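You operate a simulated robot arm through the tools that you are given. There is no shell and no other tool.

You run a simulated robot arm. Do the job below in one go: nothing can be reset, and whatever is moved stays where it is left.

TASK
Wash the hopper's gravel through the trommel.
Fine: spray on before cranking; end with gate shut, spray off and crank lock on HOLD.

It is judged by the outcome, as a careful person would: the job done as asked, and still so three seconds after it is handed in. It fails if anything else is knocked over, pushed out of place, dropped, spilled or broken.

THE ROBOT
A 6-joint arm with a two-finger parallel gripper, fixed in place. Base frame: the origin is at the foot of the arm, x ahead of it, y to its left, z up. Lengths are in mm, angles in rad, forces in N, time in s.
Its first joint turns from -2.897 to 2.897 rad. Payload 3.91 kg.
The TCP is the grasp point between the finger pads, 30 mm short of the fingertips. In the tool frame z runs along the fingers and y along their closing line. Largest opening 110 mm; finger width 20, thickness 10; the body of the gripper, 48 by 112 mm, starts 55 mm behind the TCP.
Orientation is that of the tool frame in the base frame, as [roll, pitch, yaw] about the fixed x, y, z axes, in that order (R = Rz(yaw) Ry(pitch) Rx(roll)). With the fingers straight down and closing along the base's y, the tool's x points along the base's -x, its y along +y and its z along -z.

THE INTERFACE
- The arm moves only by the tool play_rows. Its argument "plan" is a list of rows, each an object of numbers (a shift or turn left out is 0, a gripper value left out holds the last): "dx", "dy", "dz": the shift along the base's x, y, z in units of 400 mm (1.0 is 400 mm); "wx", "wy", "wz": the turn, a rotation vector about the base's x, y, z in units of 45 degrees (1.0 is 45 degrees); "jaw": the closure in counts, from 0 (fully open) to 255 (shut). In form: [{"dx": .., "dy": .., "dz": .., "wx": .., "wy": .., "wz": .., "jaw": ..}, ...]. A call has 1 to 20 rows; each row is the pose to reach, as a shift and turn from the pose commanded when the call began. A call with a number of a shift or a turn outside -1 to 1 is refused whole. Each row takes 0.2 s and may step no farther than 50 mm and 0.15 rad from the row before; otherwise, or with a gripper value out of range, the whole call is refused. A pose out of reach is approached as far as the arm can. The call stops where the force on the tool passes 80 N (or 10 N more than at its start, if that is more) or the arm is blocked; 0.2 s more then pass. The fingers move at their own pace (about 108 mm/s each) and stop on an object; they squeeze with about 35 N. The grip force told is the motor's: it shows also when the fingers shut on nothing. Time passes only in rows, and 0.2 s behind the last, so rows that repeat a pose let the fingers close. It gives the time, the measured TCP pose, the force on the tool (base axes), the opening and the grip force at its end, in the units of the frame above (readings bear some noise), with the torque about the TCP (base axes, N m) and any sound that the robot's microphone picked up.
- Cameras (640 x 400 px; columns grow to the right, rows downward): "scene" is fixed at [50.1, -500.2, 1451]; the picture's right is [0.52, -0.86, 0.00], its down [-0.48, -0.29, -0.83] and it looks along [0.71, 0.43, -0.56] (base axes); focal length 340 px, centre (320, 200). "wrist" rides on the gripper at [72, 17, -103] in the tool frame; the picture's right is [-0.23, 0.97, 0.00], its down [-0.76, -0.18, -0.62] and it looks along [-0.61, -0.14, 0.78] (tool axes); focal length 222 px, centre (320, 200). There is no depth. A picture from a camera that has moved, and an enlarged one, comes with that camera's place and axes in the base frame and with its lens.
- camera(camera): a new picture of that camera. It takes no simulated time.
- inspect(camera, box): a new picture of the part [left, top, right, bottom] of that camera's present view, enlarged. It takes no simulated time.
- finish_job(): hands the job in; it is judged then, once.

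Nothing tells you positions but the pictures and the camera data. Unless the task says otherwise, let go and move clear before handing in.

The tools are called after "Emit:" by a JSON object that holds its "op" and its "data". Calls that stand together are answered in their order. play_rows: Moves the arm, as the interface text tells. Its arguments: {"type":"object","properties":{"plan":{"type":"array","items":{"type":"object","properties":{"dx":{"type":"number"},"dy":{"type":"number"},"dz":{"type":"number"},"wx":{"type":"number"},"wy":{"type":"number"},"wz":{"type":"number"},"jaw":{"type":"number"}}}}},"required":["plan"]} The other tools are called the same way: camera (camera) takes a picture; inspect (camera, box) takes an enlarged picture of a part of a camera's view; finish_job () hands the job in.

At the start:

```text
time_s: 0.0
ee_pos: [539.5, -48.7, 1205.0]
orientation: [-3.141, 0.0, -3.141]
ft_force: [-0.4, 0.5, 0.4]
wrist_torque: [-0.02, -0.04, -0.01]
finger_gap: 109.8
grasp_force: 0.1
```

scene: 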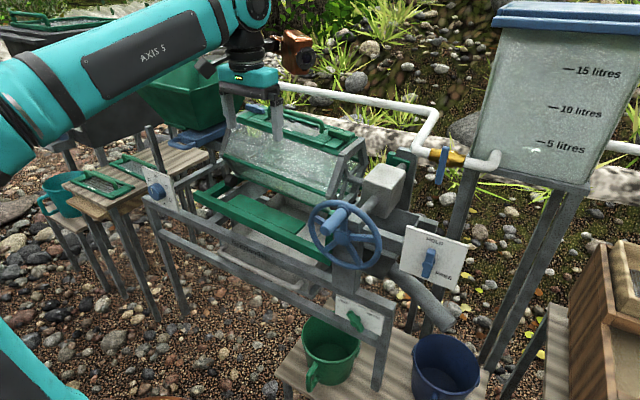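
wrist: 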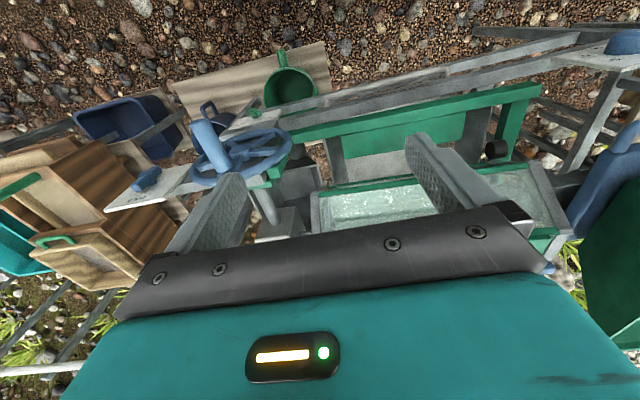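

I see a trommel with a hopper on the left, a blue crank wheel, a HOLD/FREE lock lever, a water tank with a valve and some trays. I'll look closely at each part before moving.

Emit:
{"op": "inspect", "data": {"camera": "scene", "box": [0, 60, 220, 200]}}

Emit:
{"op": "inspect", "data": {"camera": "scene", "box": [180, 80, 400, 220]}}

Emit:
{"op": "inspect", "data": {"camera": "scene", "box": [290, 180, 490, 400]}}

Emit:
{"op": "inspect", "data": {"camera": "scene", "box": [380, 60, 640, 220]}}

Emit:
{"op": "inspect", "data": {"camera": "wrist", "box": [80, 80, 340, 240]}}

Emit:
{"op": "inspect", "data": {"camera": "wrist", "box": [440, 20, 640, 300]}}

```text
2.86 times, centred on (110, 130) of scene
camera zoom: at [50.1, -500.2, 1451.0], right [0.52, -0.86, 0.0], down [-0.48, -0.29, -0.83], along [0.71, 0.43, -0.56], focal length 970 px, centre (920, 400)
```

zoom: 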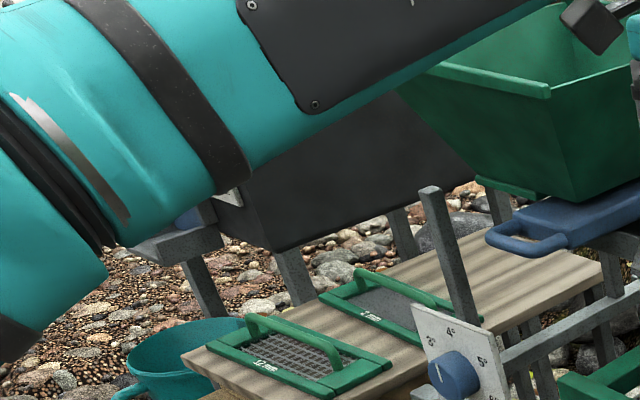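

```text
2.86 times, centred on (290, 150) of scene
camera zoom: at [50.1, -500.2, 1451.0], right [0.52, -0.86, 0.0], down [-0.48, -0.29, -0.83], along [0.71, 0.43, -0.56], focal length 970 px, centre (406, 343)
```

zoom: 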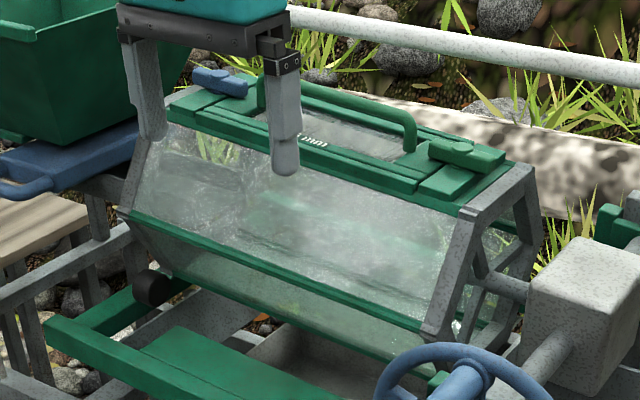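

```text
1.82 times, centred on (390, 290) of scene
camera zoom: at [50.1, -500.2, 1451.0], right [0.52, -0.86, 0.0], down [-0.48, -0.29, -0.83], along [0.71, 0.43, -0.56], focal length 618 px, centre (193, 36)
```

zoom: 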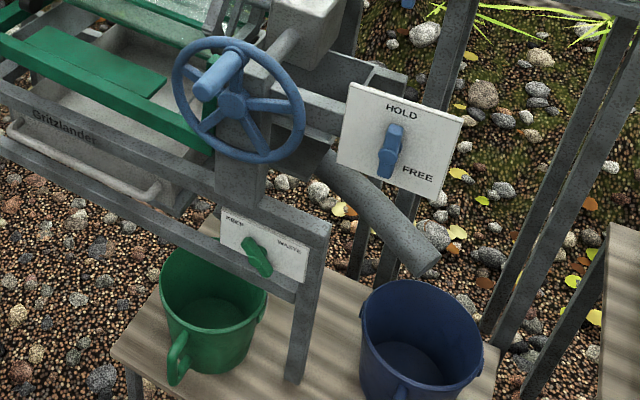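

```text
2.46 times, centred on (510, 140) of scene
camera zoom: at [50.1, -500.2, 1451.0], right [0.52, -0.86, 0.0], down [-0.48, -0.29, -0.83], along [0.71, 0.43, -0.56], focal length 836 px, centre (-148, 348)
```

zoom: 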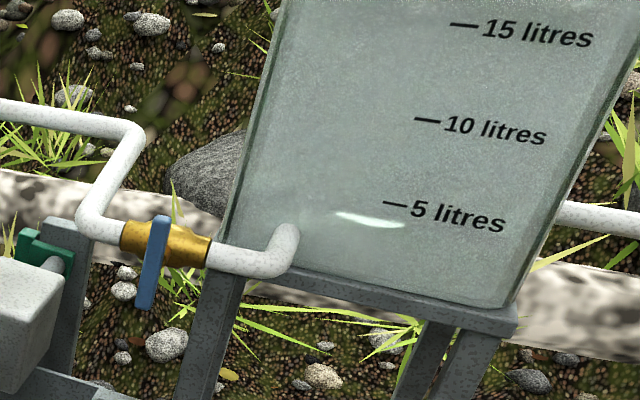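

```text
2.46 times, centred on (210, 160) of wrist
camera zoom: at [466.6, -29.5, 1307.7], right [0.23, 0.97, 0.0], down [0.76, -0.18, 0.62], along [0.61, -0.14, -0.78], focal length 547 px, centre (591, 298)
```

zoom: 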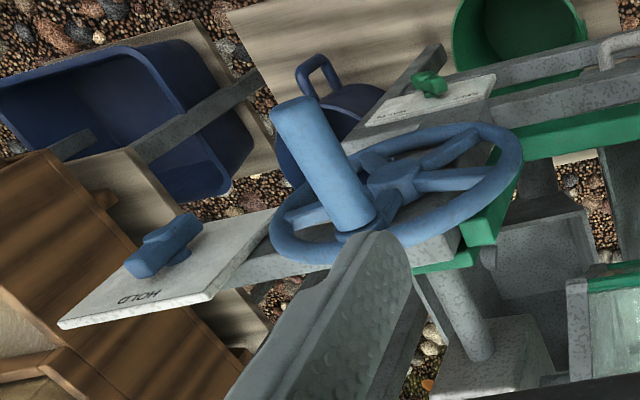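

```text
1.43 times, centred on (540, 160) of wrist
camera zoom: at [466.6, -29.5, 1307.7], right [0.23, 0.97, 0.0], down [0.76, -0.18, 0.62], along [0.61, -0.14, -0.78], focal length 317 px, centre (6, 257)
```

zoom: 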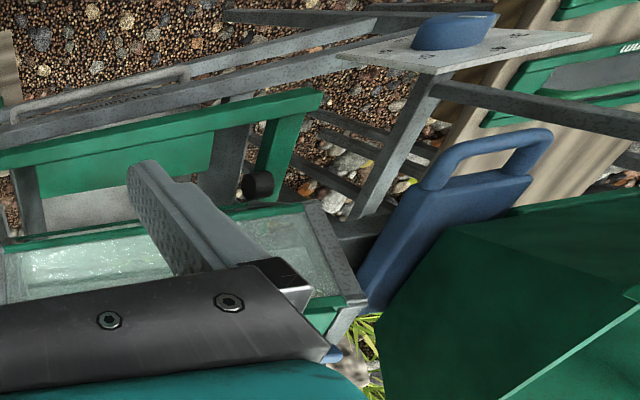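

The machine has many settings (tilt dial, diverter, swappable screens). I'll zoom in further on the labels.

Emit:
{"op": "inspect", "data": {"camera": "scene", "box": [60, 140, 200, 228]}}

Emit:
{"op": "inspect", "data": {"camera": "scene", "box": [230, 95, 360, 175]}}

Emit:
{"op": "inspect", "data": {"camera": "scene", "box": [325, 285, 405, 335]}}

Emit:
{"op": "inspect", "data": {"camera": "scene", "box": [390, 215, 480, 295]}}

Emit:
{"op": "inspect", "data": {"camera": "scene", "box": [0, 0, 240, 150]}}

Emit:
{"op": "inspect", "data": {"camera": "scene", "box": [520, 220, 640, 400]}}

Emit:
{"op": "inspect", "data": {"camera": "wrist", "box": [0, 60, 200, 300]}}

Emit:
{"op": "inspect", "data": {"camera": "scene", "box": [130, 60, 270, 160]}}

```text
4.55 times, centred on (130, 184) of scene
camera zoom: at [50.1, -500.2, 1451.0], right [0.52, -0.86, 0.0], down [-0.48, -0.29, -0.83], along [0.71, 0.43, -0.56], focal length 1544 px, centre (1184, 273)
```

zoom: 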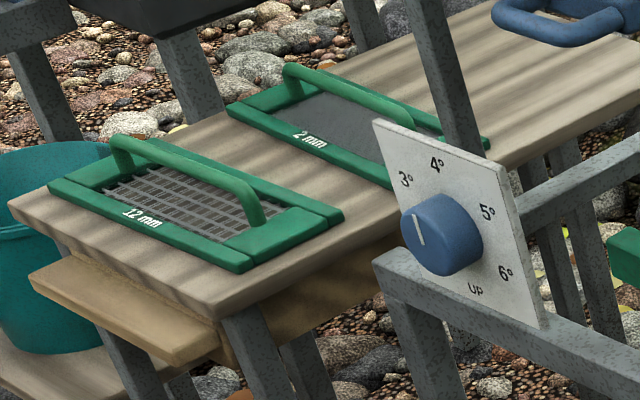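

```text
4.92 times, centred on (295, 135) of scene
camera zoom: at [50.1, -500.2, 1451.0], right [0.52, -0.86, 0.0], down [-0.48, -0.29, -0.83], along [0.71, 0.43, -0.56], focal length 1672 px, centre (443, 520)
```

zoom: 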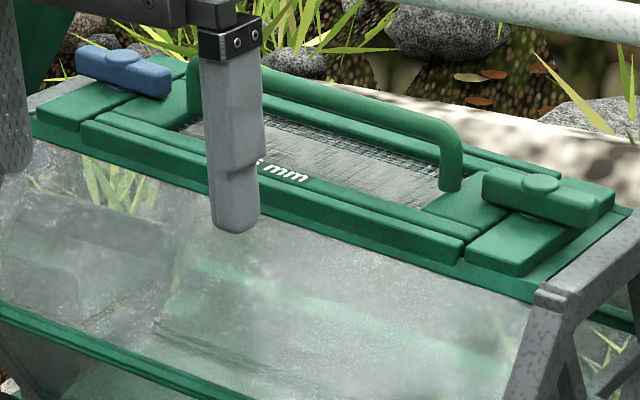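

```text
8.00 times, centred on (365, 310) of scene
camera zoom: at [50.1, -500.2, 1451.0], right [0.52, -0.86, 0.0], down [-0.48, -0.29, -0.83], along [0.71, 0.43, -0.56], focal length 2717 px, centre (-40, -680)
```

zoom: 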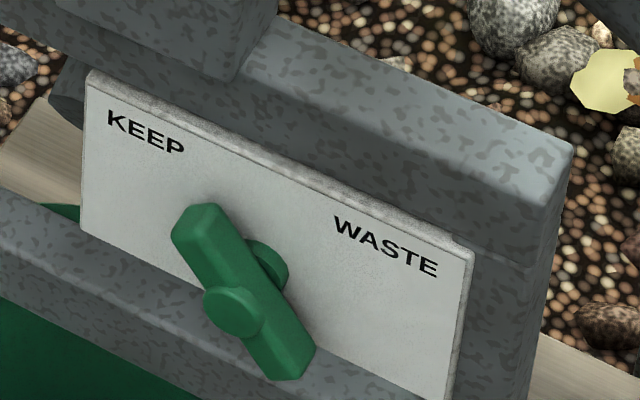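

```text
5.00 times, centred on (435, 255) of scene
camera zoom: at [50.1, -500.2, 1451.0], right [0.52, -0.86, 0.0], down [-0.48, -0.29, -0.83], along [0.71, 0.43, -0.56], focal length 1698 px, centre (-255, -75)
```

zoom: 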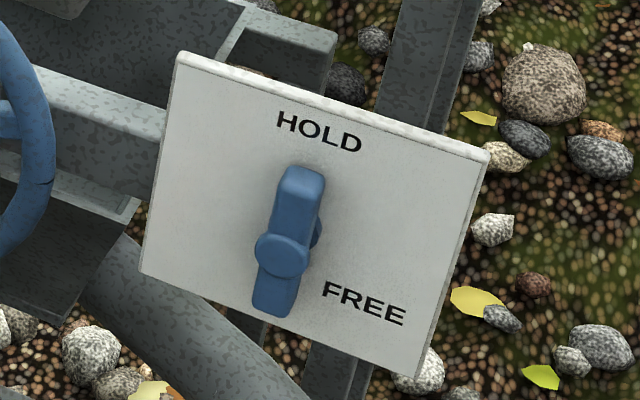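

```text
2.67 times, centred on (120, 75) of scene
camera zoom: at [50.1, -500.2, 1451.0], right [0.52, -0.86, 0.0], down [-0.48, -0.29, -0.83], along [0.71, 0.43, -0.56], focal length 906 px, centre (853, 533)
```

zoom: 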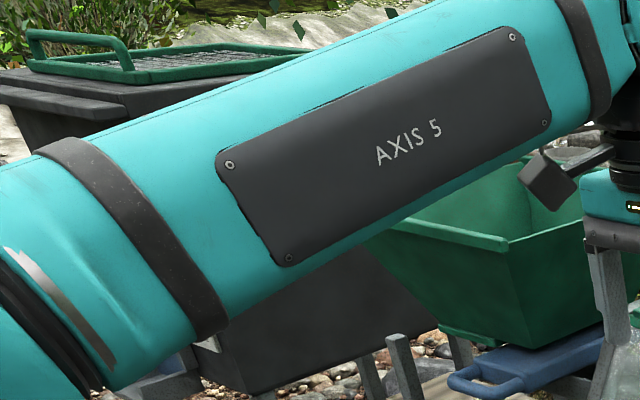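

```text
2.22 times, centred on (580, 310) of scene
camera zoom: at [50.1, -500.2, 1451.0], right [0.52, -0.86, 0.0], down [-0.48, -0.29, -0.83], along [0.71, 0.43, -0.56], focal length 755 px, centre (-258, -44)
```

zoom: 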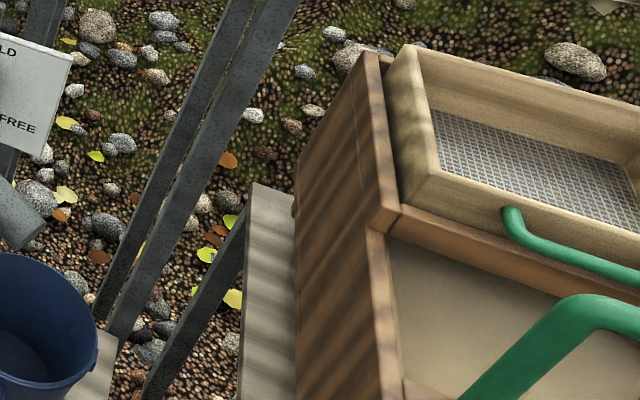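

```text
1.67 times, centred on (100, 180) of wrist
camera zoom: at [466.6, -29.5, 1307.7], right [0.23, 0.97, 0.0], down [0.76, -0.18, 0.62], along [0.61, -0.14, -0.78], focal length 370 px, centre (687, 233)
```

zoom: 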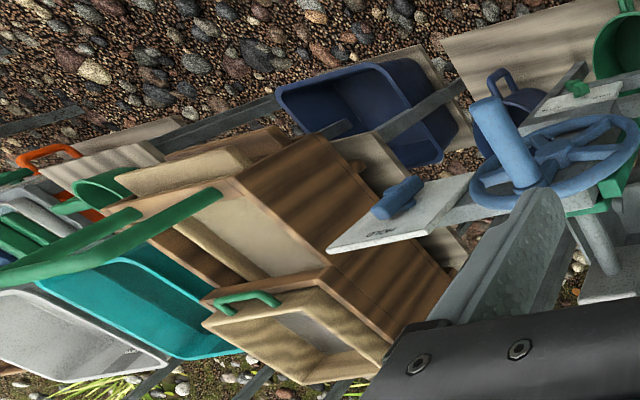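

```text
4.00 times, centred on (200, 110) of scene
camera zoom: at [50.1, -500.2, 1451.0], right [0.52, -0.86, 0.0], down [-0.48, -0.29, -0.83], along [0.71, 0.43, -0.56], focal length 1359 px, centre (800, 560)
```

zoom: 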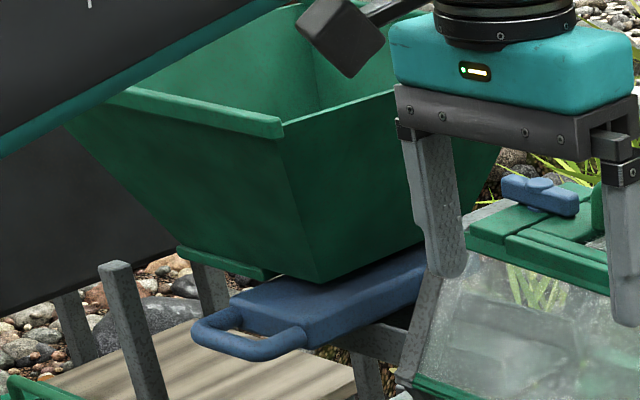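

The wheel hub triangulates to about (619,-221,914), with its handle on top, pointing at the robot. The lock lever is near (625,-425,928). Next I'll move the wrist camera to the right for a better look at the lock, the valve and the tank.

Emit:
{"op": "play_rows", "data": {"plan": [{"dx": -0.05, "dy": -0.09}, {"dx": -0.1, "dy": -0.18}, {"dx": -0.15, "dy": -0.27}, {"dx": -0.2, "dy": -0.36}, {"dx": -0.25, "dy": -0.45}, {"dx": -0.3, "dy": -0.54}, {"dx": -0.35, "dy": -0.63}, {"dx": -0.35, "dy": -0.63}]}}

Emit:
{"op": "camera", "data": {"camera": "wrist"}}

Emit:
{"op": "camera", "data": {"camera": "scene"}}

```text
time_s: 1.8
ee_pos: [402.2, -303.3, 1205.2]
orientation: [3.141, 0.0, 3.141]
ft_force: [0.4, -0.6, 0.4]
wrist_torque: [-0.01, -0.01, 0.01]
finger_gap: 110.1
grasp_force: 0.0
```

```text
taken
camera wrist: at [328.6, -285.3, 1307.9], right [0.23, 0.97, 0.0], down [0.76, -0.18, 0.62], along [0.61, -0.14, -0.78], focal length 222 px, centre (320, 200)
```

wrist: 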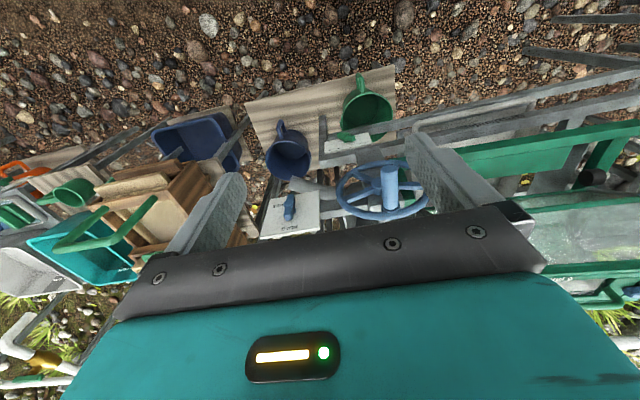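

```text
taken
```

scene: 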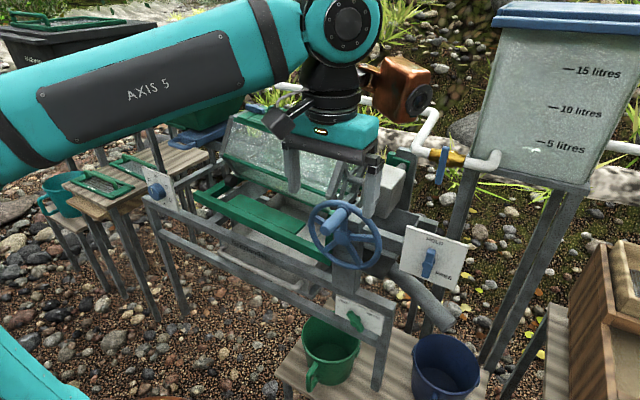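

Now I can see the front plate area. I'll zoom in on it.

Emit:
{"op": "inspect", "data": {"camera": "wrist", "box": [240, 90, 440, 240]}}

Emit:
{"op": "inspect", "data": {"camera": "wrist", "box": [0, 260, 140, 400]}}

Emit:
{"op": "inspect", "data": {"camera": "wrist", "box": [500, 180, 640, 330]}}

```text
2.67 times, centred on (340, 165) of wrist
camera zoom: at [328.6, -285.3, 1307.9], right [0.23, 0.97, 0.0], down [0.76, -0.18, 0.62], along [0.61, -0.14, -0.78], focal length 592 px, centre (267, 293)
```

zoom: 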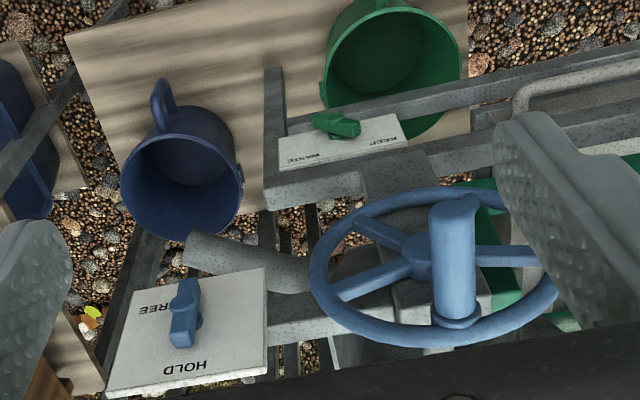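

```text
2.86 times, centred on (70, 330) of wrist
camera zoom: at [328.6, -285.3, 1307.9], right [0.23, 0.97, 0.0], down [0.76, -0.18, 0.62], along [0.61, -0.14, -0.78], focal length 635 px, centre (1034, -171)
```

zoom: 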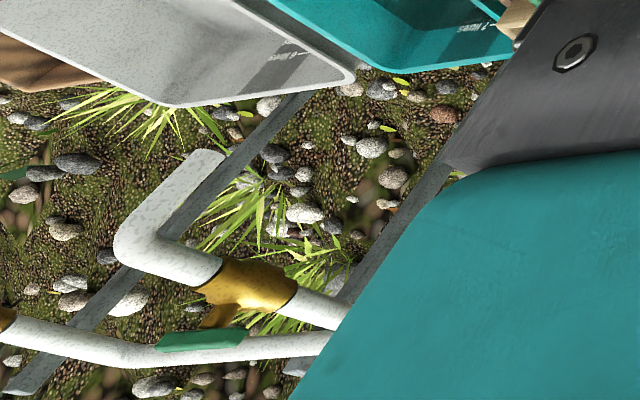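

```text
2.67 times, centred on (570, 255) of wrist
camera zoom: at [328.6, -285.3, 1307.9], right [0.23, 0.97, 0.0], down [0.76, -0.18, 0.62], along [0.61, -0.14, -0.78], focal length 592 px, centre (-347, 53)
```

zoom: 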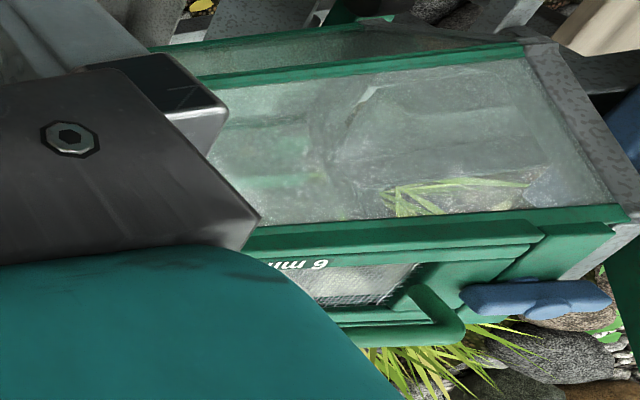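

The lock plate is vertical at x≈651, with y from -360 to -490 and z from 858 to 988. Its lever points at HOLD, and FREE is lower right. Next I'll raise the camera to see the tank valve.

Emit:
{"op": "play_rows", "data": {"plan": [{"dz": 0.1}, {"dx": 0.05, "dz": 0.2}, {"dx": 0.15, "dz": 0.25, "dy": -0.03}, {"dx": 0.25, "dz": 0.3, "dy": -0.06}, {"dx": 0.35, "dz": 0.35, "dy": -0.1}, {"dx": 0.4, "dz": 0.4, "dy": -0.15}, {"dx": 0.45, "dz": 0.4, "dy": -0.2}, {"dx": 0.45, "dz": 0.4, "dy": -0.2}]}}

Emit:
{"op": "camera", "data": {"camera": "wrist"}}

Emit:
{"op": "camera", "data": {"camera": "scene"}}

```text
time_s: 3.6
ee_pos: [557.6, -365.9, 1289.6]
orientation: [-3.139, 0.005, -3.141]
ft_force: [0.2, -0.7, 0.3]
wrist_torque: [0.0, -0.02, -0.01]
finger_gap: 109.9
grasp_force: 0.0
out of reach, approached as far as the arm can: row 4, 5, 6, 7, 8
```

```text
taken
camera wrist: at [482.9, -347.9, 1392.2], right [0.23, 0.97, 0.0], down [0.76, -0.18, 0.63], along [0.61, -0.14, -0.78], focal length 222 px, centre (320, 200)
```

wrist: 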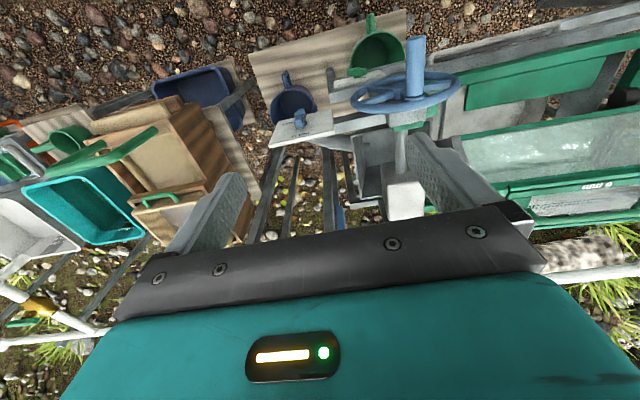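

```text
taken
```

scene: 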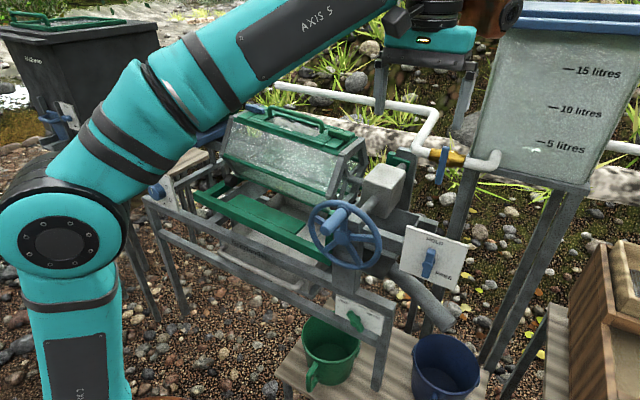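

Emit:
{"op": "inspect", "data": {"camera": "wrist", "box": [240, 120, 460, 250]}}

Emit:
{"op": "inspect", "data": {"camera": "wrist", "box": [440, 60, 640, 300]}}

Emit:
{"op": "inspect", "data": {"camera": "scene", "box": [0, 0, 200, 160]}}

Emit:
{"op": "inspect", "data": {"camera": "scene", "box": [210, 85, 380, 200]}}

```text
2.91 times, centred on (350, 185) of wrist
camera zoom: at [482.9, -347.9, 1392.2], right [0.23, 0.97, 0.0], down [0.76, -0.18, 0.63], along [0.61, -0.14, -0.78], focal length 646 px, centre (233, 244)
```

zoom: 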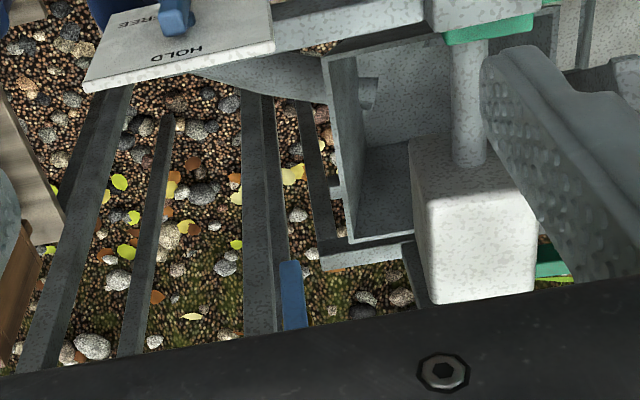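

```text
1.67 times, centred on (540, 180) of wrist
camera zoom: at [482.9, -347.9, 1392.2], right [0.23, 0.97, 0.0], down [0.76, -0.18, 0.63], along [0.61, -0.14, -0.78], focal length 370 px, centre (-47, 233)
```

zoom: 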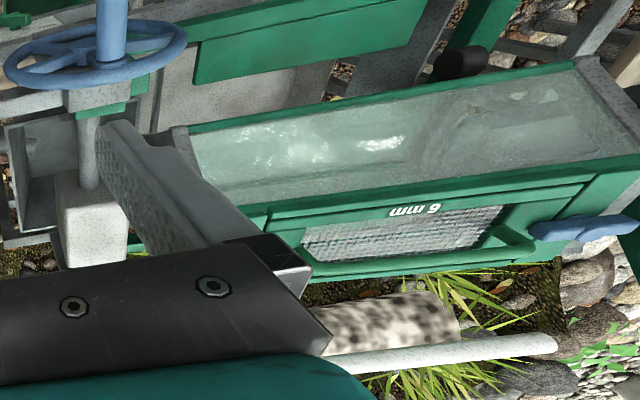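

```text
2.50 times, centred on (100, 80) of scene
camera zoom: at [50.1, -500.2, 1451.0], right [0.52, -0.86, 0.0], down [-0.48, -0.29, -0.83], along [0.71, 0.43, -0.56], focal length 849 px, centre (870, 500)
```

zoom: 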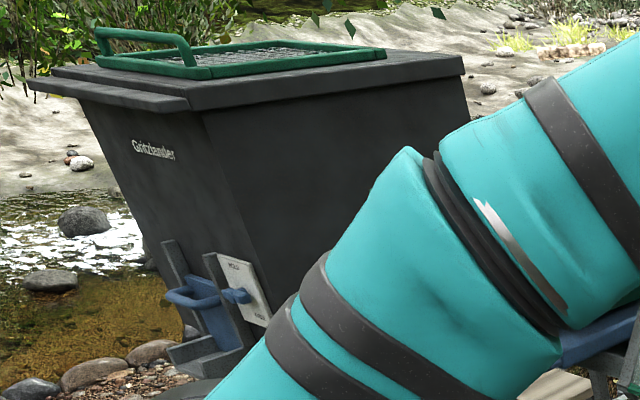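

```text
3.48 times, centred on (295, 142) of scene
camera zoom: at [50.1, -500.2, 1451.0], right [0.52, -0.86, 0.0], down [-0.48, -0.29, -0.83], along [0.71, 0.43, -0.56], focal length 1181 px, centre (407, 400)
```

zoom: 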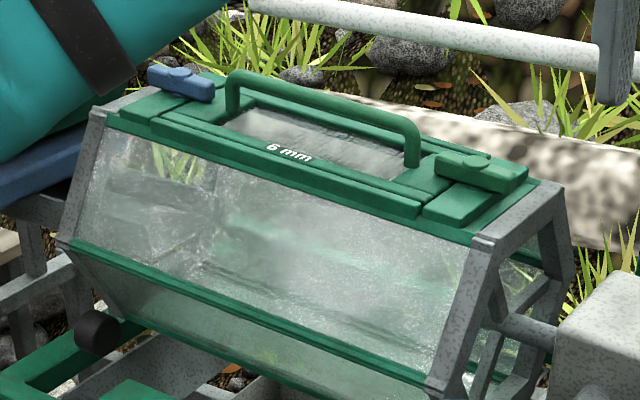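

The valve sits near x≈840, which is too far for a tool-down reach at that height. I'll need the tool horizontal for it. First I'll retract and find out whether the commanded pose was clamped.

Emit:
{"op": "play_rows", "data": {"plan": [{"dx": -0.1, "dz": -0.05}, {"dx": -0.2, "dz": -0.1}, {"dx": -0.3, "dz": -0.15}, {"dx": -0.4, "dz": -0.2}, {"dx": -0.5, "dz": -0.25}, {"dx": -0.5, "dz": -0.25}]}}

```text
time_s: 5.0
ee_pos: [360.4, -364.1, 1187.0]
orientation: [3.141, -0.001, -3.14]
ft_force: [-0.4, 0.3, 1.4]
wrist_torque: [0.04, -0.01, 0.03]
finger_gap: 109.9
grasp_force: 0.1
```

Emit:
{"op": "play_rows", "data": {"plan": [{"wz": -0.17}, {"wz": -0.34}, {"wz": -0.51}, {"wz": -0.68}, {"wz": -0.85}, {"wz": -1.0}, {"wz": -1.0}]}}

Emit:
{"op": "play_rows", "data": {"plan": [{"wz": -0.17}, {"wz": -0.34}, {"wz": -0.51}, {"wz": -0.68}, {"wz": -0.85}, {"wz": -1.0}, {"wz": -1.0}]}}

Emit:
{"op": "camera", "data": {"camera": "wrist"}}

Emit:
{"op": "camera", "data": {"camera": "scene"}}

```text
time_s: 6.6
ee_pos: [360.2, -364.9, 1186.3]
orientation: [3.141, -0.002, 2.354]
ft_force: [-0.8, 0.5, 0.6]
wrist_torque: [0.03, 0.0, 0.02]
finger_gap: 109.7
grasp_force: 0.0
```

```text
time_s: 8.2
ee_pos: [361.2, -365.2, 1187.7]
orientation: [-3.141, -0.001, 1.57]
ft_force: [0.7, 0.2, 0.1]
wrist_torque: [0.01, 0.0, -0.01]
finger_gap: 110.1
grasp_force: 0.0
```

```text
taken
camera wrist: at [376.9, -291.2, 1290.3], right [0.97, -0.23, 0.0], down [-0.18, -0.76, 0.62], along [-0.14, -0.61, -0.78], focal length 222 px, centre (320, 200)
```

wrist: 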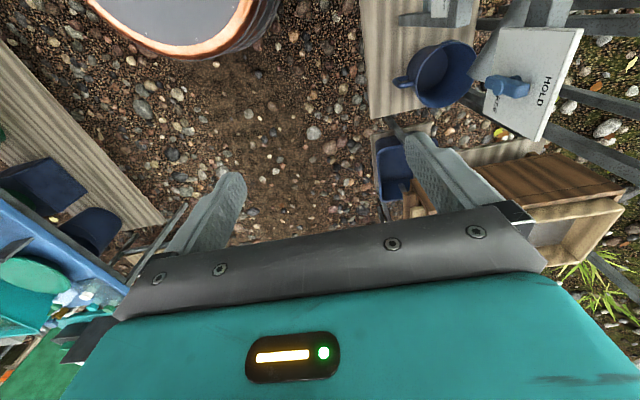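

```text
taken
```

scene: 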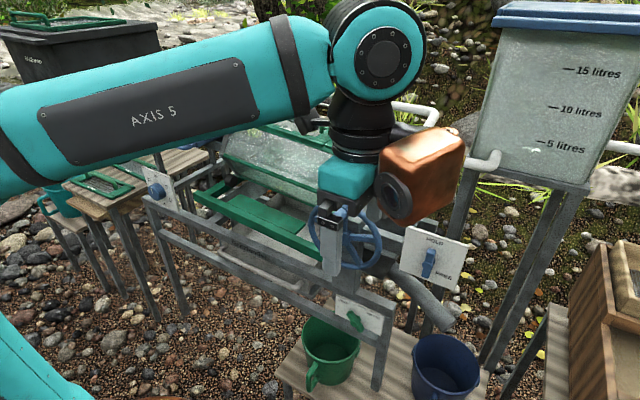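

Emit:
{"op": "play_rows", "data": {"plan": [{"wz": -0.17}, {"wz": -0.34}, {"wz": -0.51}, {"wz": -0.68}, {"wz": -0.85}, {"wz": -1.0}, {"wz": -1.0}]}}

Emit:
{"op": "play_rows", "data": {"plan": [{"wz": -0.17}, {"wz": -0.34}, {"wz": -0.51}, {"wz": -0.68}, {"wz": -0.85}, {"wz": -1.0}, {"wz": -1.0}]}}

Emit:
{"op": "camera", "data": {"camera": "wrist"}}

Emit:
{"op": "camera", "data": {"camera": "scene"}}

```text
time_s: 9.8
ee_pos: [360.5, -365.3, 1188.0]
orientation: [-3.141, -0.001, 0.783]
ft_force: [0.6, 0.0, 0.0]
wrist_torque: [0.0, 0.03, 0.03]
finger_gap: 109.9
grasp_force: 0.2
```

```text
time_s: 11.4
ee_pos: [361.3, -366.4, 1186.2]
orientation: [-3.141, 0.001, -0.003]
ft_force: [0.0, -0.3, 0.2]
wrist_torque: [0.0, 0.02, -0.03]
finger_gap: 109.8
grasp_force: 0.1
```

```text
taken
camera wrist: at [431.5, -380.8, 1289.9], right [-0.23, -0.97, 0.0], down [-0.76, 0.18, 0.62], along [-0.61, 0.14, -0.78], focal length 222 px, centre (320, 200)
```

wrist: 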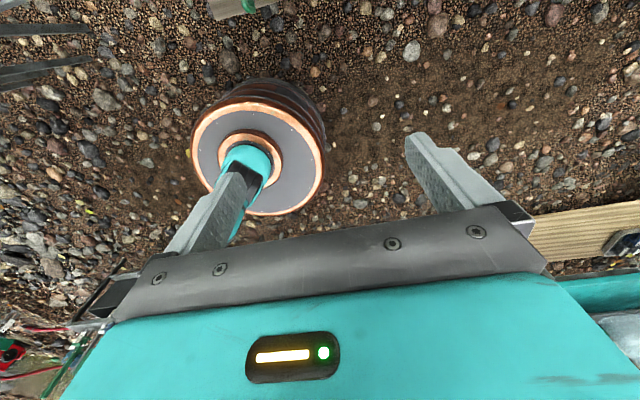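

```text
taken
```

scene: 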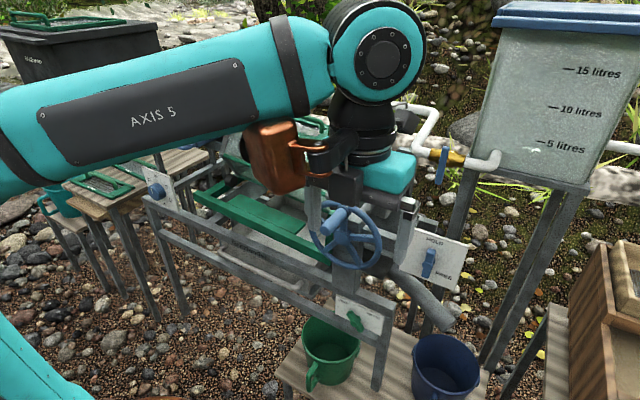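

I've worked out that a motor box rides on the tool's -x side and the camera on its +x side. Next I'll pitch the tool to horizontal, pointing +x, with the camera on top.

Emit:
{"op": "play_rows", "data": {"plan": [{"wy": -0.17, "dx": 0.03, "dz": -0.02}, {"wy": -0.34, "dx": 0.07, "dz": -0.03}, {"wy": -0.51, "dx": 0.1, "dz": -0.05}, {"wy": -0.68, "dx": 0.13, "dz": -0.07}, {"wy": -0.85, "dx": 0.17, "dz": -0.09}, {"wy": -1.0, "dx": 0.2, "dz": -0.1}, {"wy": -1.0, "dx": 0.2, "dz": -0.1}]}}

Emit:
{"op": "camera", "data": {"camera": "wrist"}}

Emit:
{"op": "camera", "data": {"camera": "scene"}}

```text
time_s: 13.0
ee_pos: [441.2, -365.0, 1147.3]
orientation: [3.141, -0.787, -0.001]
ft_force: [-0.6, 0.6, 1.0]
wrist_torque: [-0.02, 0.03, 0.0]
finger_gap: 109.9
grasp_force: 0.0
```

```text
taken
camera wrist: at [418.8, -380.4, 1271.5], right [-0.16, -0.97, -0.16], down [-0.98, 0.18, -0.1], along [0.12, 0.14, -0.98], focal length 222 px, centre (320, 200)
```

wrist: 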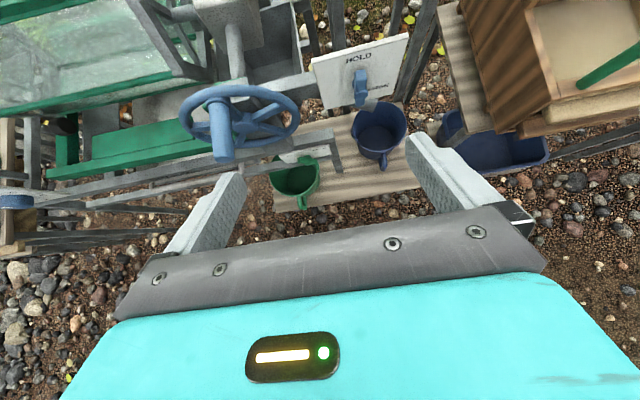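

```text
taken
```

scene: 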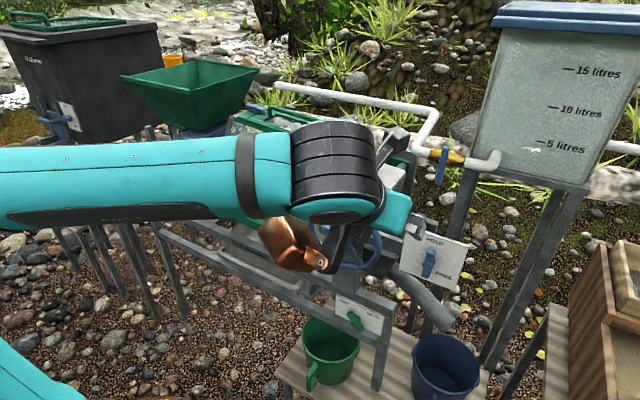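

Emit:
{"op": "inspect", "data": {"camera": "scene", "box": [100, 40, 280, 150]}}

Emit:
{"op": "inspect", "data": {"camera": "scene", "box": [0, 10, 160, 150]}}

Emit:
{"op": "inspect", "data": {"camera": "wrist", "box": [160, 20, 440, 200]}}

```text
3.56 times, centred on (190, 95) of scene
camera zoom: at [50.1, -500.2, 1451.0], right [0.52, -0.86, 0.0], down [-0.48, -0.29, -0.83], along [0.71, 0.43, -0.56], focal length 1208 px, centre (782, 573)
```

zoom: 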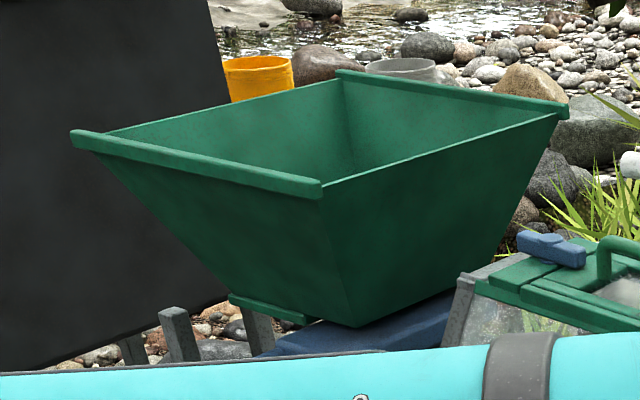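

```text
2.86 times, centred on (80, 80) of scene
camera zoom: at [50.1, -500.2, 1451.0], right [0.52, -0.86, 0.0], down [-0.48, -0.29, -0.83], along [0.71, 0.43, -0.56], focal length 970 px, centre (1006, 543)
```

zoom: 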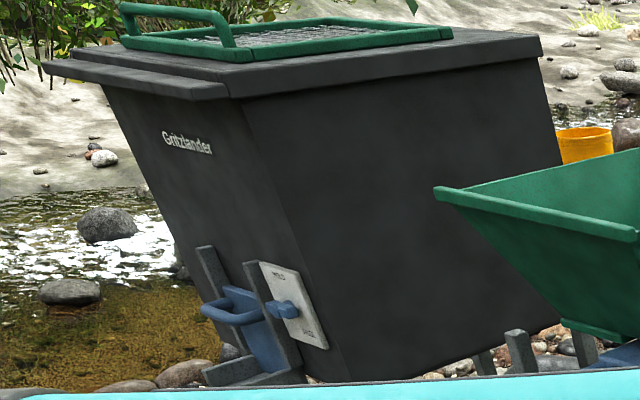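

```text
2.22 times, centred on (300, 110) of wrist
camera zoom: at [418.8, -380.4, 1271.5], right [-0.16, -0.97, -0.16], down [-0.98, 0.18, -0.1], along [0.12, 0.14, -0.98], focal length 494 px, centre (364, 400)
```

zoom: 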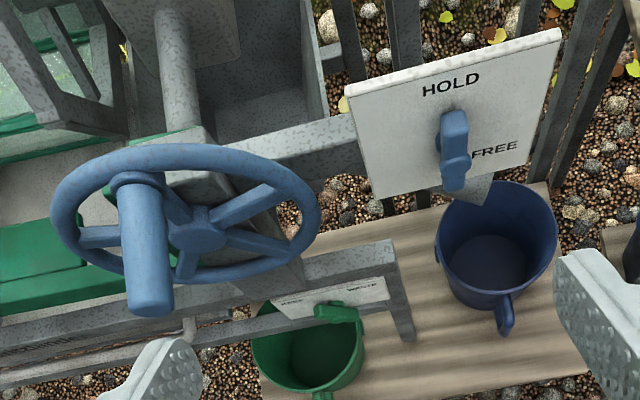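

Emit:
{"op": "play_rows", "data": {"plan": [{"wy": -0.17, "dx": 0.03, "dz": -0.02}, {"wy": -0.34, "dx": 0.05, "dz": -0.03}, {"wy": -0.51, "dx": 0.07, "dz": -0.04}, {"wy": -0.68, "dx": 0.09, "dz": -0.05}, {"wy": -0.85, "dx": 0.11, "dz": -0.07}, {"wy": -1.0, "dx": 0.13, "dz": -0.08}, {"wy": -1.0, "dx": 0.13, "dz": -0.08}]}}

Emit:
{"op": "camera", "data": {"camera": "wrist"}}

Emit:
{"op": "camera", "data": {"camera": "scene"}}

```text
time_s: 14.6
ee_pos: [492.0, -366.1, 1114.9]
orientation: [-0.212, -1.569, -2.933]
ft_force: [-0.4, -0.8, 0.8]
wrist_torque: [-0.02, 0.01, 0.01]
finger_gap: 109.9
grasp_force: 0.0
```

```text
taken
camera wrist: at [388.1, -381.4, 1187.3], right [0.0, -0.97, -0.23], down [-0.62, 0.18, -0.76], along [0.78, 0.14, -0.61], focal length 222 px, centre (320, 200)
```

wrist: 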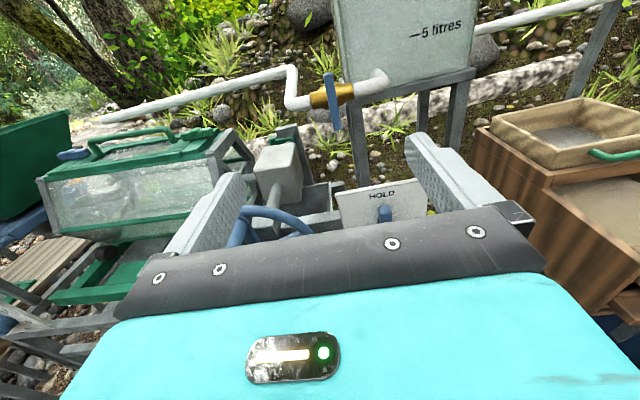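

```text
taken
```

scene: 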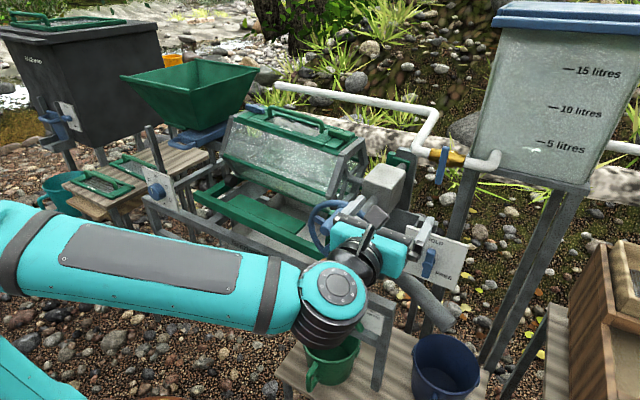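

Now there's a clear forward view of the valve, drum and lock. I'll zoom in on them.

Emit:
{"op": "inspect", "data": {"camera": "wrist", "box": [260, 50, 420, 150]}}

Emit:
{"op": "inspect", "data": {"camera": "wrist", "box": [20, 100, 260, 240]}}

Emit:
{"op": "inspect", "data": {"camera": "scene", "box": [390, 110, 520, 200]}}

Emit:
{"op": "inspect", "data": {"camera": "scene", "box": [130, 90, 290, 210]}}

```text
4.00 times, centred on (340, 100) of wrist
camera zoom: at [388.1, -381.4, 1187.3], right [0.0, -0.97, -0.23], down [-0.62, 0.18, -0.76], along [0.78, 0.14, -0.61], focal length 888 px, centre (240, 600)
```

zoom: 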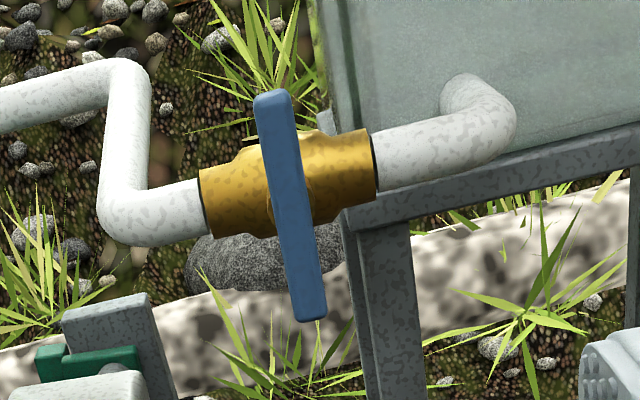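

```text
2.67 times, centred on (140, 170) of wrist
camera zoom: at [388.1, -381.4, 1187.3], right [0.0, -0.97, -0.23], down [-0.62, 0.18, -0.76], along [0.78, 0.14, -0.61], focal length 592 px, centre (800, 280)
```

zoom: 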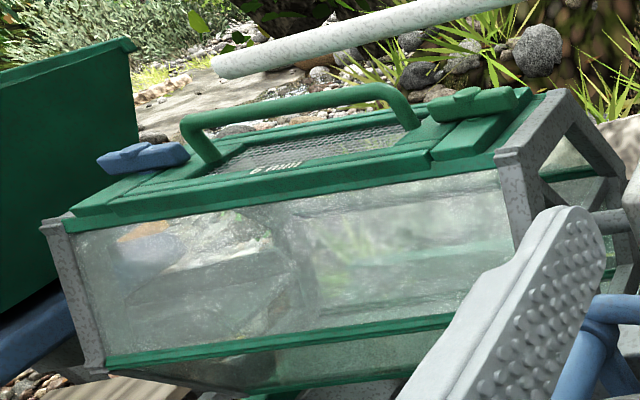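

```text
4.44 times, centred on (455, 155) of scene
camera zoom: at [50.1, -500.2, 1451.0], right [0.52, -0.86, 0.0], down [-0.48, -0.29, -0.83], along [0.71, 0.43, -0.56], focal length 1510 px, centre (-280, 400)
```

zoom: 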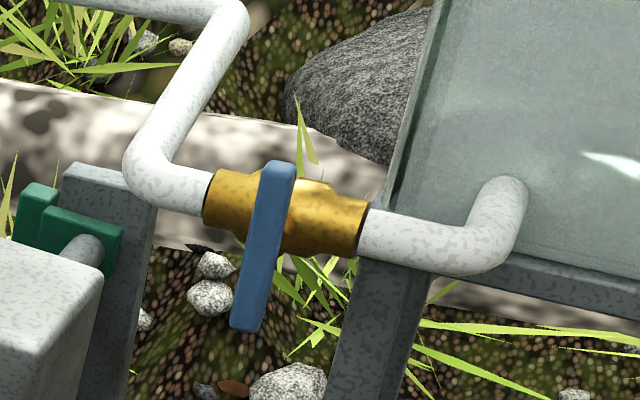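

```text
3.33 times, centred on (210, 150) of scene
camera zoom: at [50.1, -500.2, 1451.0], right [0.52, -0.86, 0.0], down [-0.48, -0.29, -0.83], along [0.71, 0.43, -0.56], focal length 1132 px, centre (687, 367)
```

zoom: 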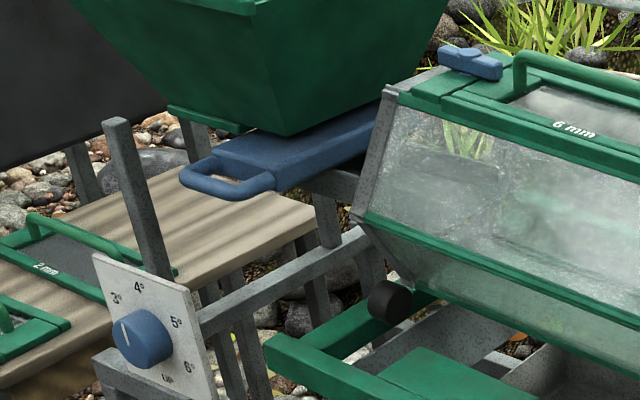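

The valve body centre is near (844,-380,1077), and its lever is perpendicular to the pipe, so it's off. I'll move closer for a better look before turning it.

Emit:
{"op": "play_rows", "data": {"plan": [{"dx": 0.08, "dy": -0.01, "dz": 0.02}, {"dx": 0.17, "dy": -0.02, "dz": 0.03}, {"dx": 0.26, "dy": -0.03, "dz": 0.04}, {"dx": 0.35, "dy": -0.035, "dz": 0.04}, {"dx": 0.35, "dy": -0.035, "dz": 0.04}]}}

Emit:
{"op": "camera", "data": {"camera": "wrist"}}

Emit:
{"op": "inspect", "data": {"camera": "wrist", "box": [240, 70, 440, 230]}}

Emit:
{"op": "camera", "data": {"camera": "scene"}}

```text
time_s: 15.8
ee_pos: [637.1, -380.9, 1129.3]
orientation: [1.082, -1.57, 2.06]
ft_force: [0.1, 0.2, 0.2]
wrist_torque: [0.0, 0.02, 0.01]
finger_gap: 110.0
grasp_force: 0.1
```

```text
taken
camera wrist: at [531.0, -396.2, 1201.5], right [0.0, -0.97, -0.23], down [-0.62, 0.18, -0.76], along [0.78, 0.14, -0.61], focal length 222 px, centre (320, 200)
```

wrist: 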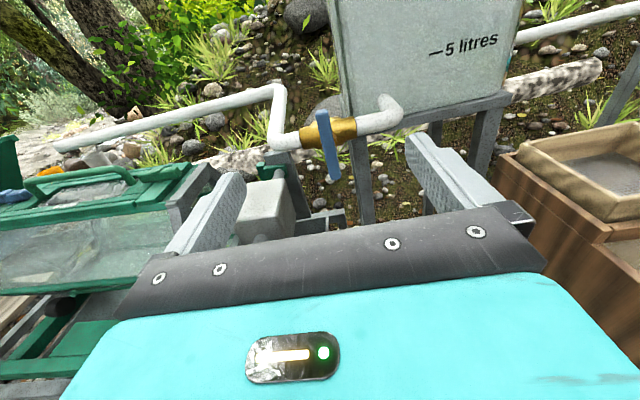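

```text
2.50 times, centred on (340, 150) of wrist
camera zoom: at [531.0, -396.2, 1201.5], right [0.0, -0.97, -0.23], down [-0.62, 0.18, -0.76], along [0.78, 0.14, -0.61], focal length 555 px, centre (270, 325)
```

zoom: 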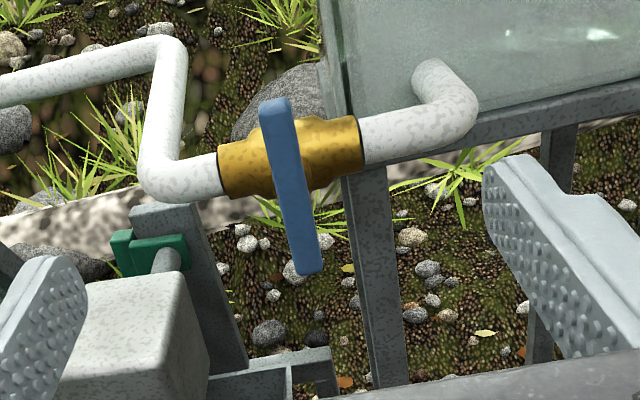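

```text
taken
```

scene: 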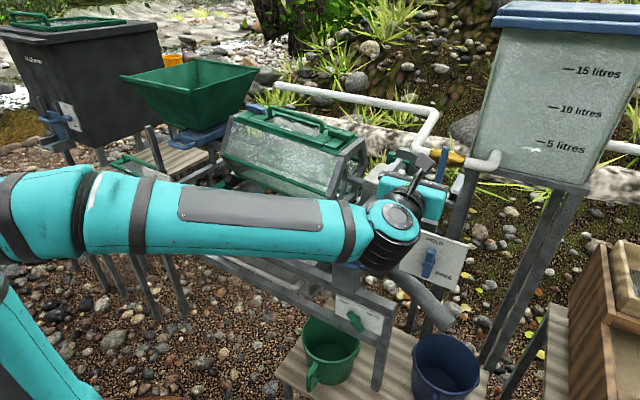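

The lever runs from about (802,-381,1121) to (813,-378,1017), with its pivot near z≈1077. The gearbox is close by, so I'll roll the tool 90° to keep the side-mounted box clear. Then I'll close the fingers into a pusher.

Emit:
{"op": "play_rows", "data": {"plan": [{"dx": -0.08, "jaw": 255}, {"dx": -0.1, "wx": 0.17}, {"dx": -0.1, "wx": 0.34}, {"dx": -0.1, "wx": 0.51}, {"dx": -0.1, "wx": 0.68}, {"dx": -0.1, "wx": 0.85}, {"dx": -0.1, "wx": 1.0}, {"dx": -0.1, "wx": 1.0}]}}

Emit:
{"op": "play_rows", "data": {"plan": [{"wx": 0.17}, {"wx": 0.34}, {"wx": 0.51}, {"wx": 0.68}, {"wx": 0.85}, {"wx": 1.0}, {"wx": 1.0}]}}

Emit:
{"op": "camera", "data": {"camera": "wrist"}}

Emit:
{"op": "camera", "data": {"camera": "scene"}}

```text
time_s: 17.6
ee_pos: [592.4, -378.1, 1130.9]
orientation: [-1.569, -0.783, -1.572]
ft_force: [0.3, -0.4, 0.4]
wrist_torque: [0.02, 0.0, 0.0]
finger_gap: 0.0
grasp_force: 35.4
```

```text
time_s: 19.2
ee_pos: [593.2, -378.7, 1131.1]
orientation: [-1.57, 0.003, -1.572]
ft_force: [0.3, 0.0, 0.7]
wrist_torque: [0.03, 0.02, 0.01]
finger_gap: 0.0
grasp_force: 35.0
```

```text
taken
camera wrist: at [488.2, -450.1, 1114.0], right [0.0, 0.23, -0.97], down [-0.62, 0.76, 0.18], along [0.78, 0.61, 0.14], focal length 222 px, centre (320, 200)
```

wrist: 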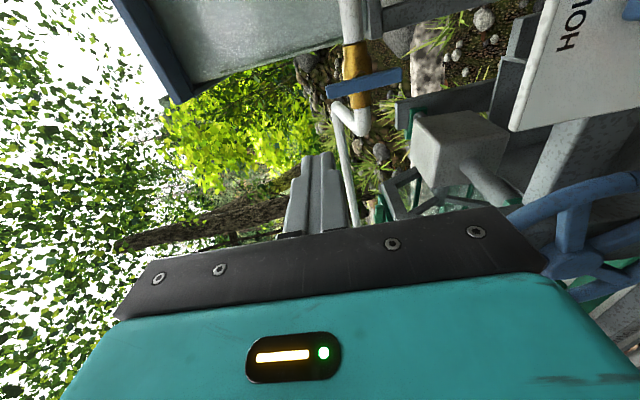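

```text
taken
```

scene: 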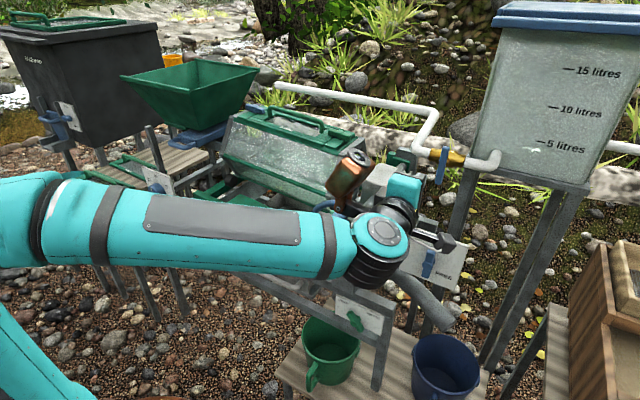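

This side view shows the valve well. I'll zoom in on it.

Emit:
{"op": "inspect", "data": {"camera": "wrist", "box": [290, 20, 450, 130]}}

Emit:
{"op": "inspect", "data": {"camera": "wrist", "box": [380, 60, 640, 260]}}

```text
3.64 times, centred on (370, 75) of wrist
camera zoom: at [488.2, -450.1, 1114.0], right [0.0, 0.23, -0.97], down [-0.62, 0.76, 0.18], along [0.78, 0.61, 0.14], focal length 808 px, centre (138, 654)
```

zoom: 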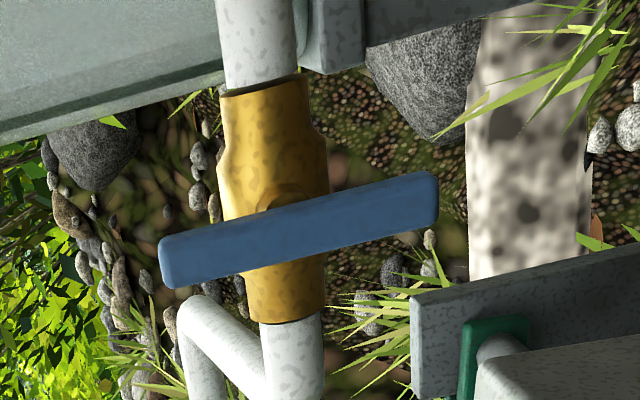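

```text
2.00 times, centred on (510, 160) of wrist
camera zoom: at [488.2, -450.1, 1114.0], right [0.0, 0.23, -0.97], down [-0.62, 0.76, 0.18], along [0.78, 0.61, 0.14], focal length 444 px, centre (-60, 280)
```

zoom: 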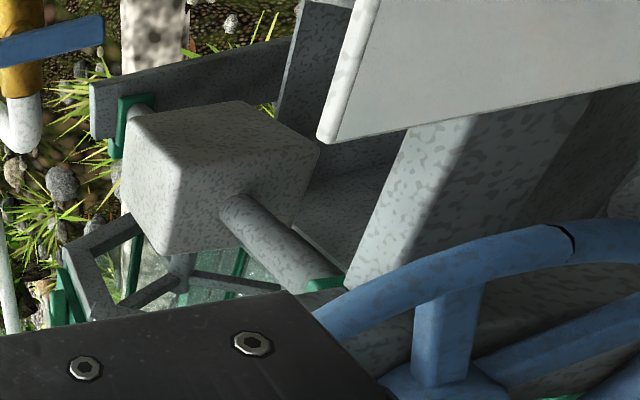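

The lever spans z≈1025–1122 at x≈800, y≈-379, and the gearbox is clear further down. I'll place the closed fingers to the right of the lever's upper arm.

Emit:
{"op": "play_rows", "data": {"plan": [{"dx": 0.1, "dy": -0.05, "dz": -0.03}, {"dx": 0.21, "dy": -0.1, "dz": -0.058}, {"dx": 0.31, "dy": -0.1, "dz": -0.058}, {"dx": 0.4, "dy": -0.1, "dz": -0.058}, {"dx": 0.48, "dy": -0.1, "dz": -0.058}, {"dx": 0.48, "dy": -0.1, "dz": -0.058}]}}

Emit:
{"op": "camera", "data": {"camera": "wrist"}}

Emit:
{"op": "camera", "data": {"camera": "scene"}}

Emit:
{"op": "inspect", "data": {"camera": "scene", "box": [390, 110, 520, 200]}}

```text
time_s: 20.6
ee_pos: [784.4, -420.1, 1110.8]
orientation: [-1.571, 0.0, -1.572]
ft_force: [0.3, 0.7, 0.2]
wrist_torque: [0.0, -0.02, -0.01]
finger_gap: 0.0
grasp_force: 34.7
```

```text
taken
camera wrist: at [680.3, -491.6, 1094.0], right [0.0, 0.23, -0.97], down [-0.62, 0.76, 0.18], along [0.78, 0.61, 0.14], focal length 222 px, centre (320, 200)
```

wrist: 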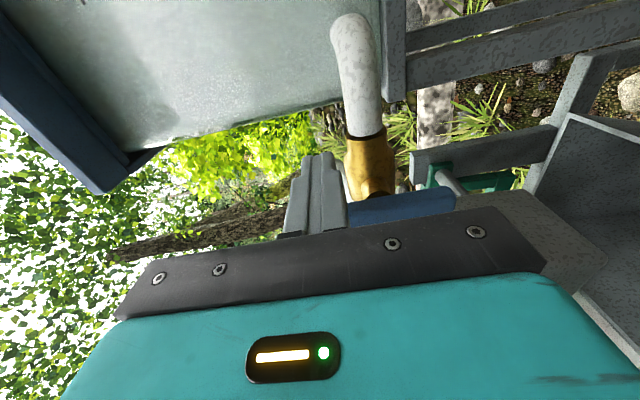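

```text
taken
```

scene: 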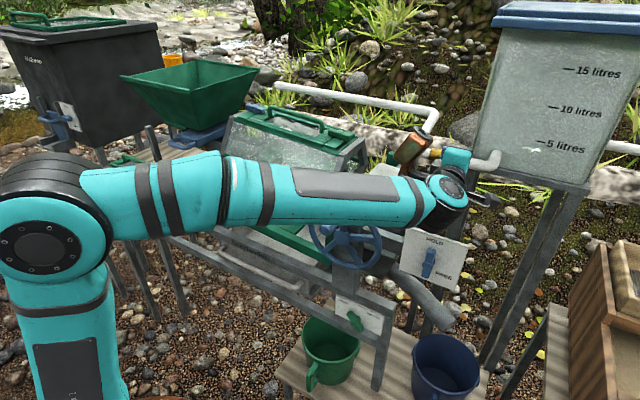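

```text
4.44 times, centred on (455, 155) of scene
camera zoom: at [50.1, -500.2, 1451.0], right [0.52, -0.86, 0.0], down [-0.48, -0.29, -0.83], along [0.71, 0.43, -0.56], focal length 1510 px, centre (-280, 400)
```

zoom: 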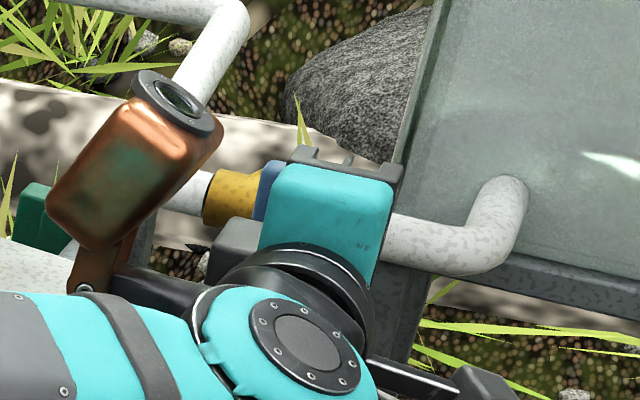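

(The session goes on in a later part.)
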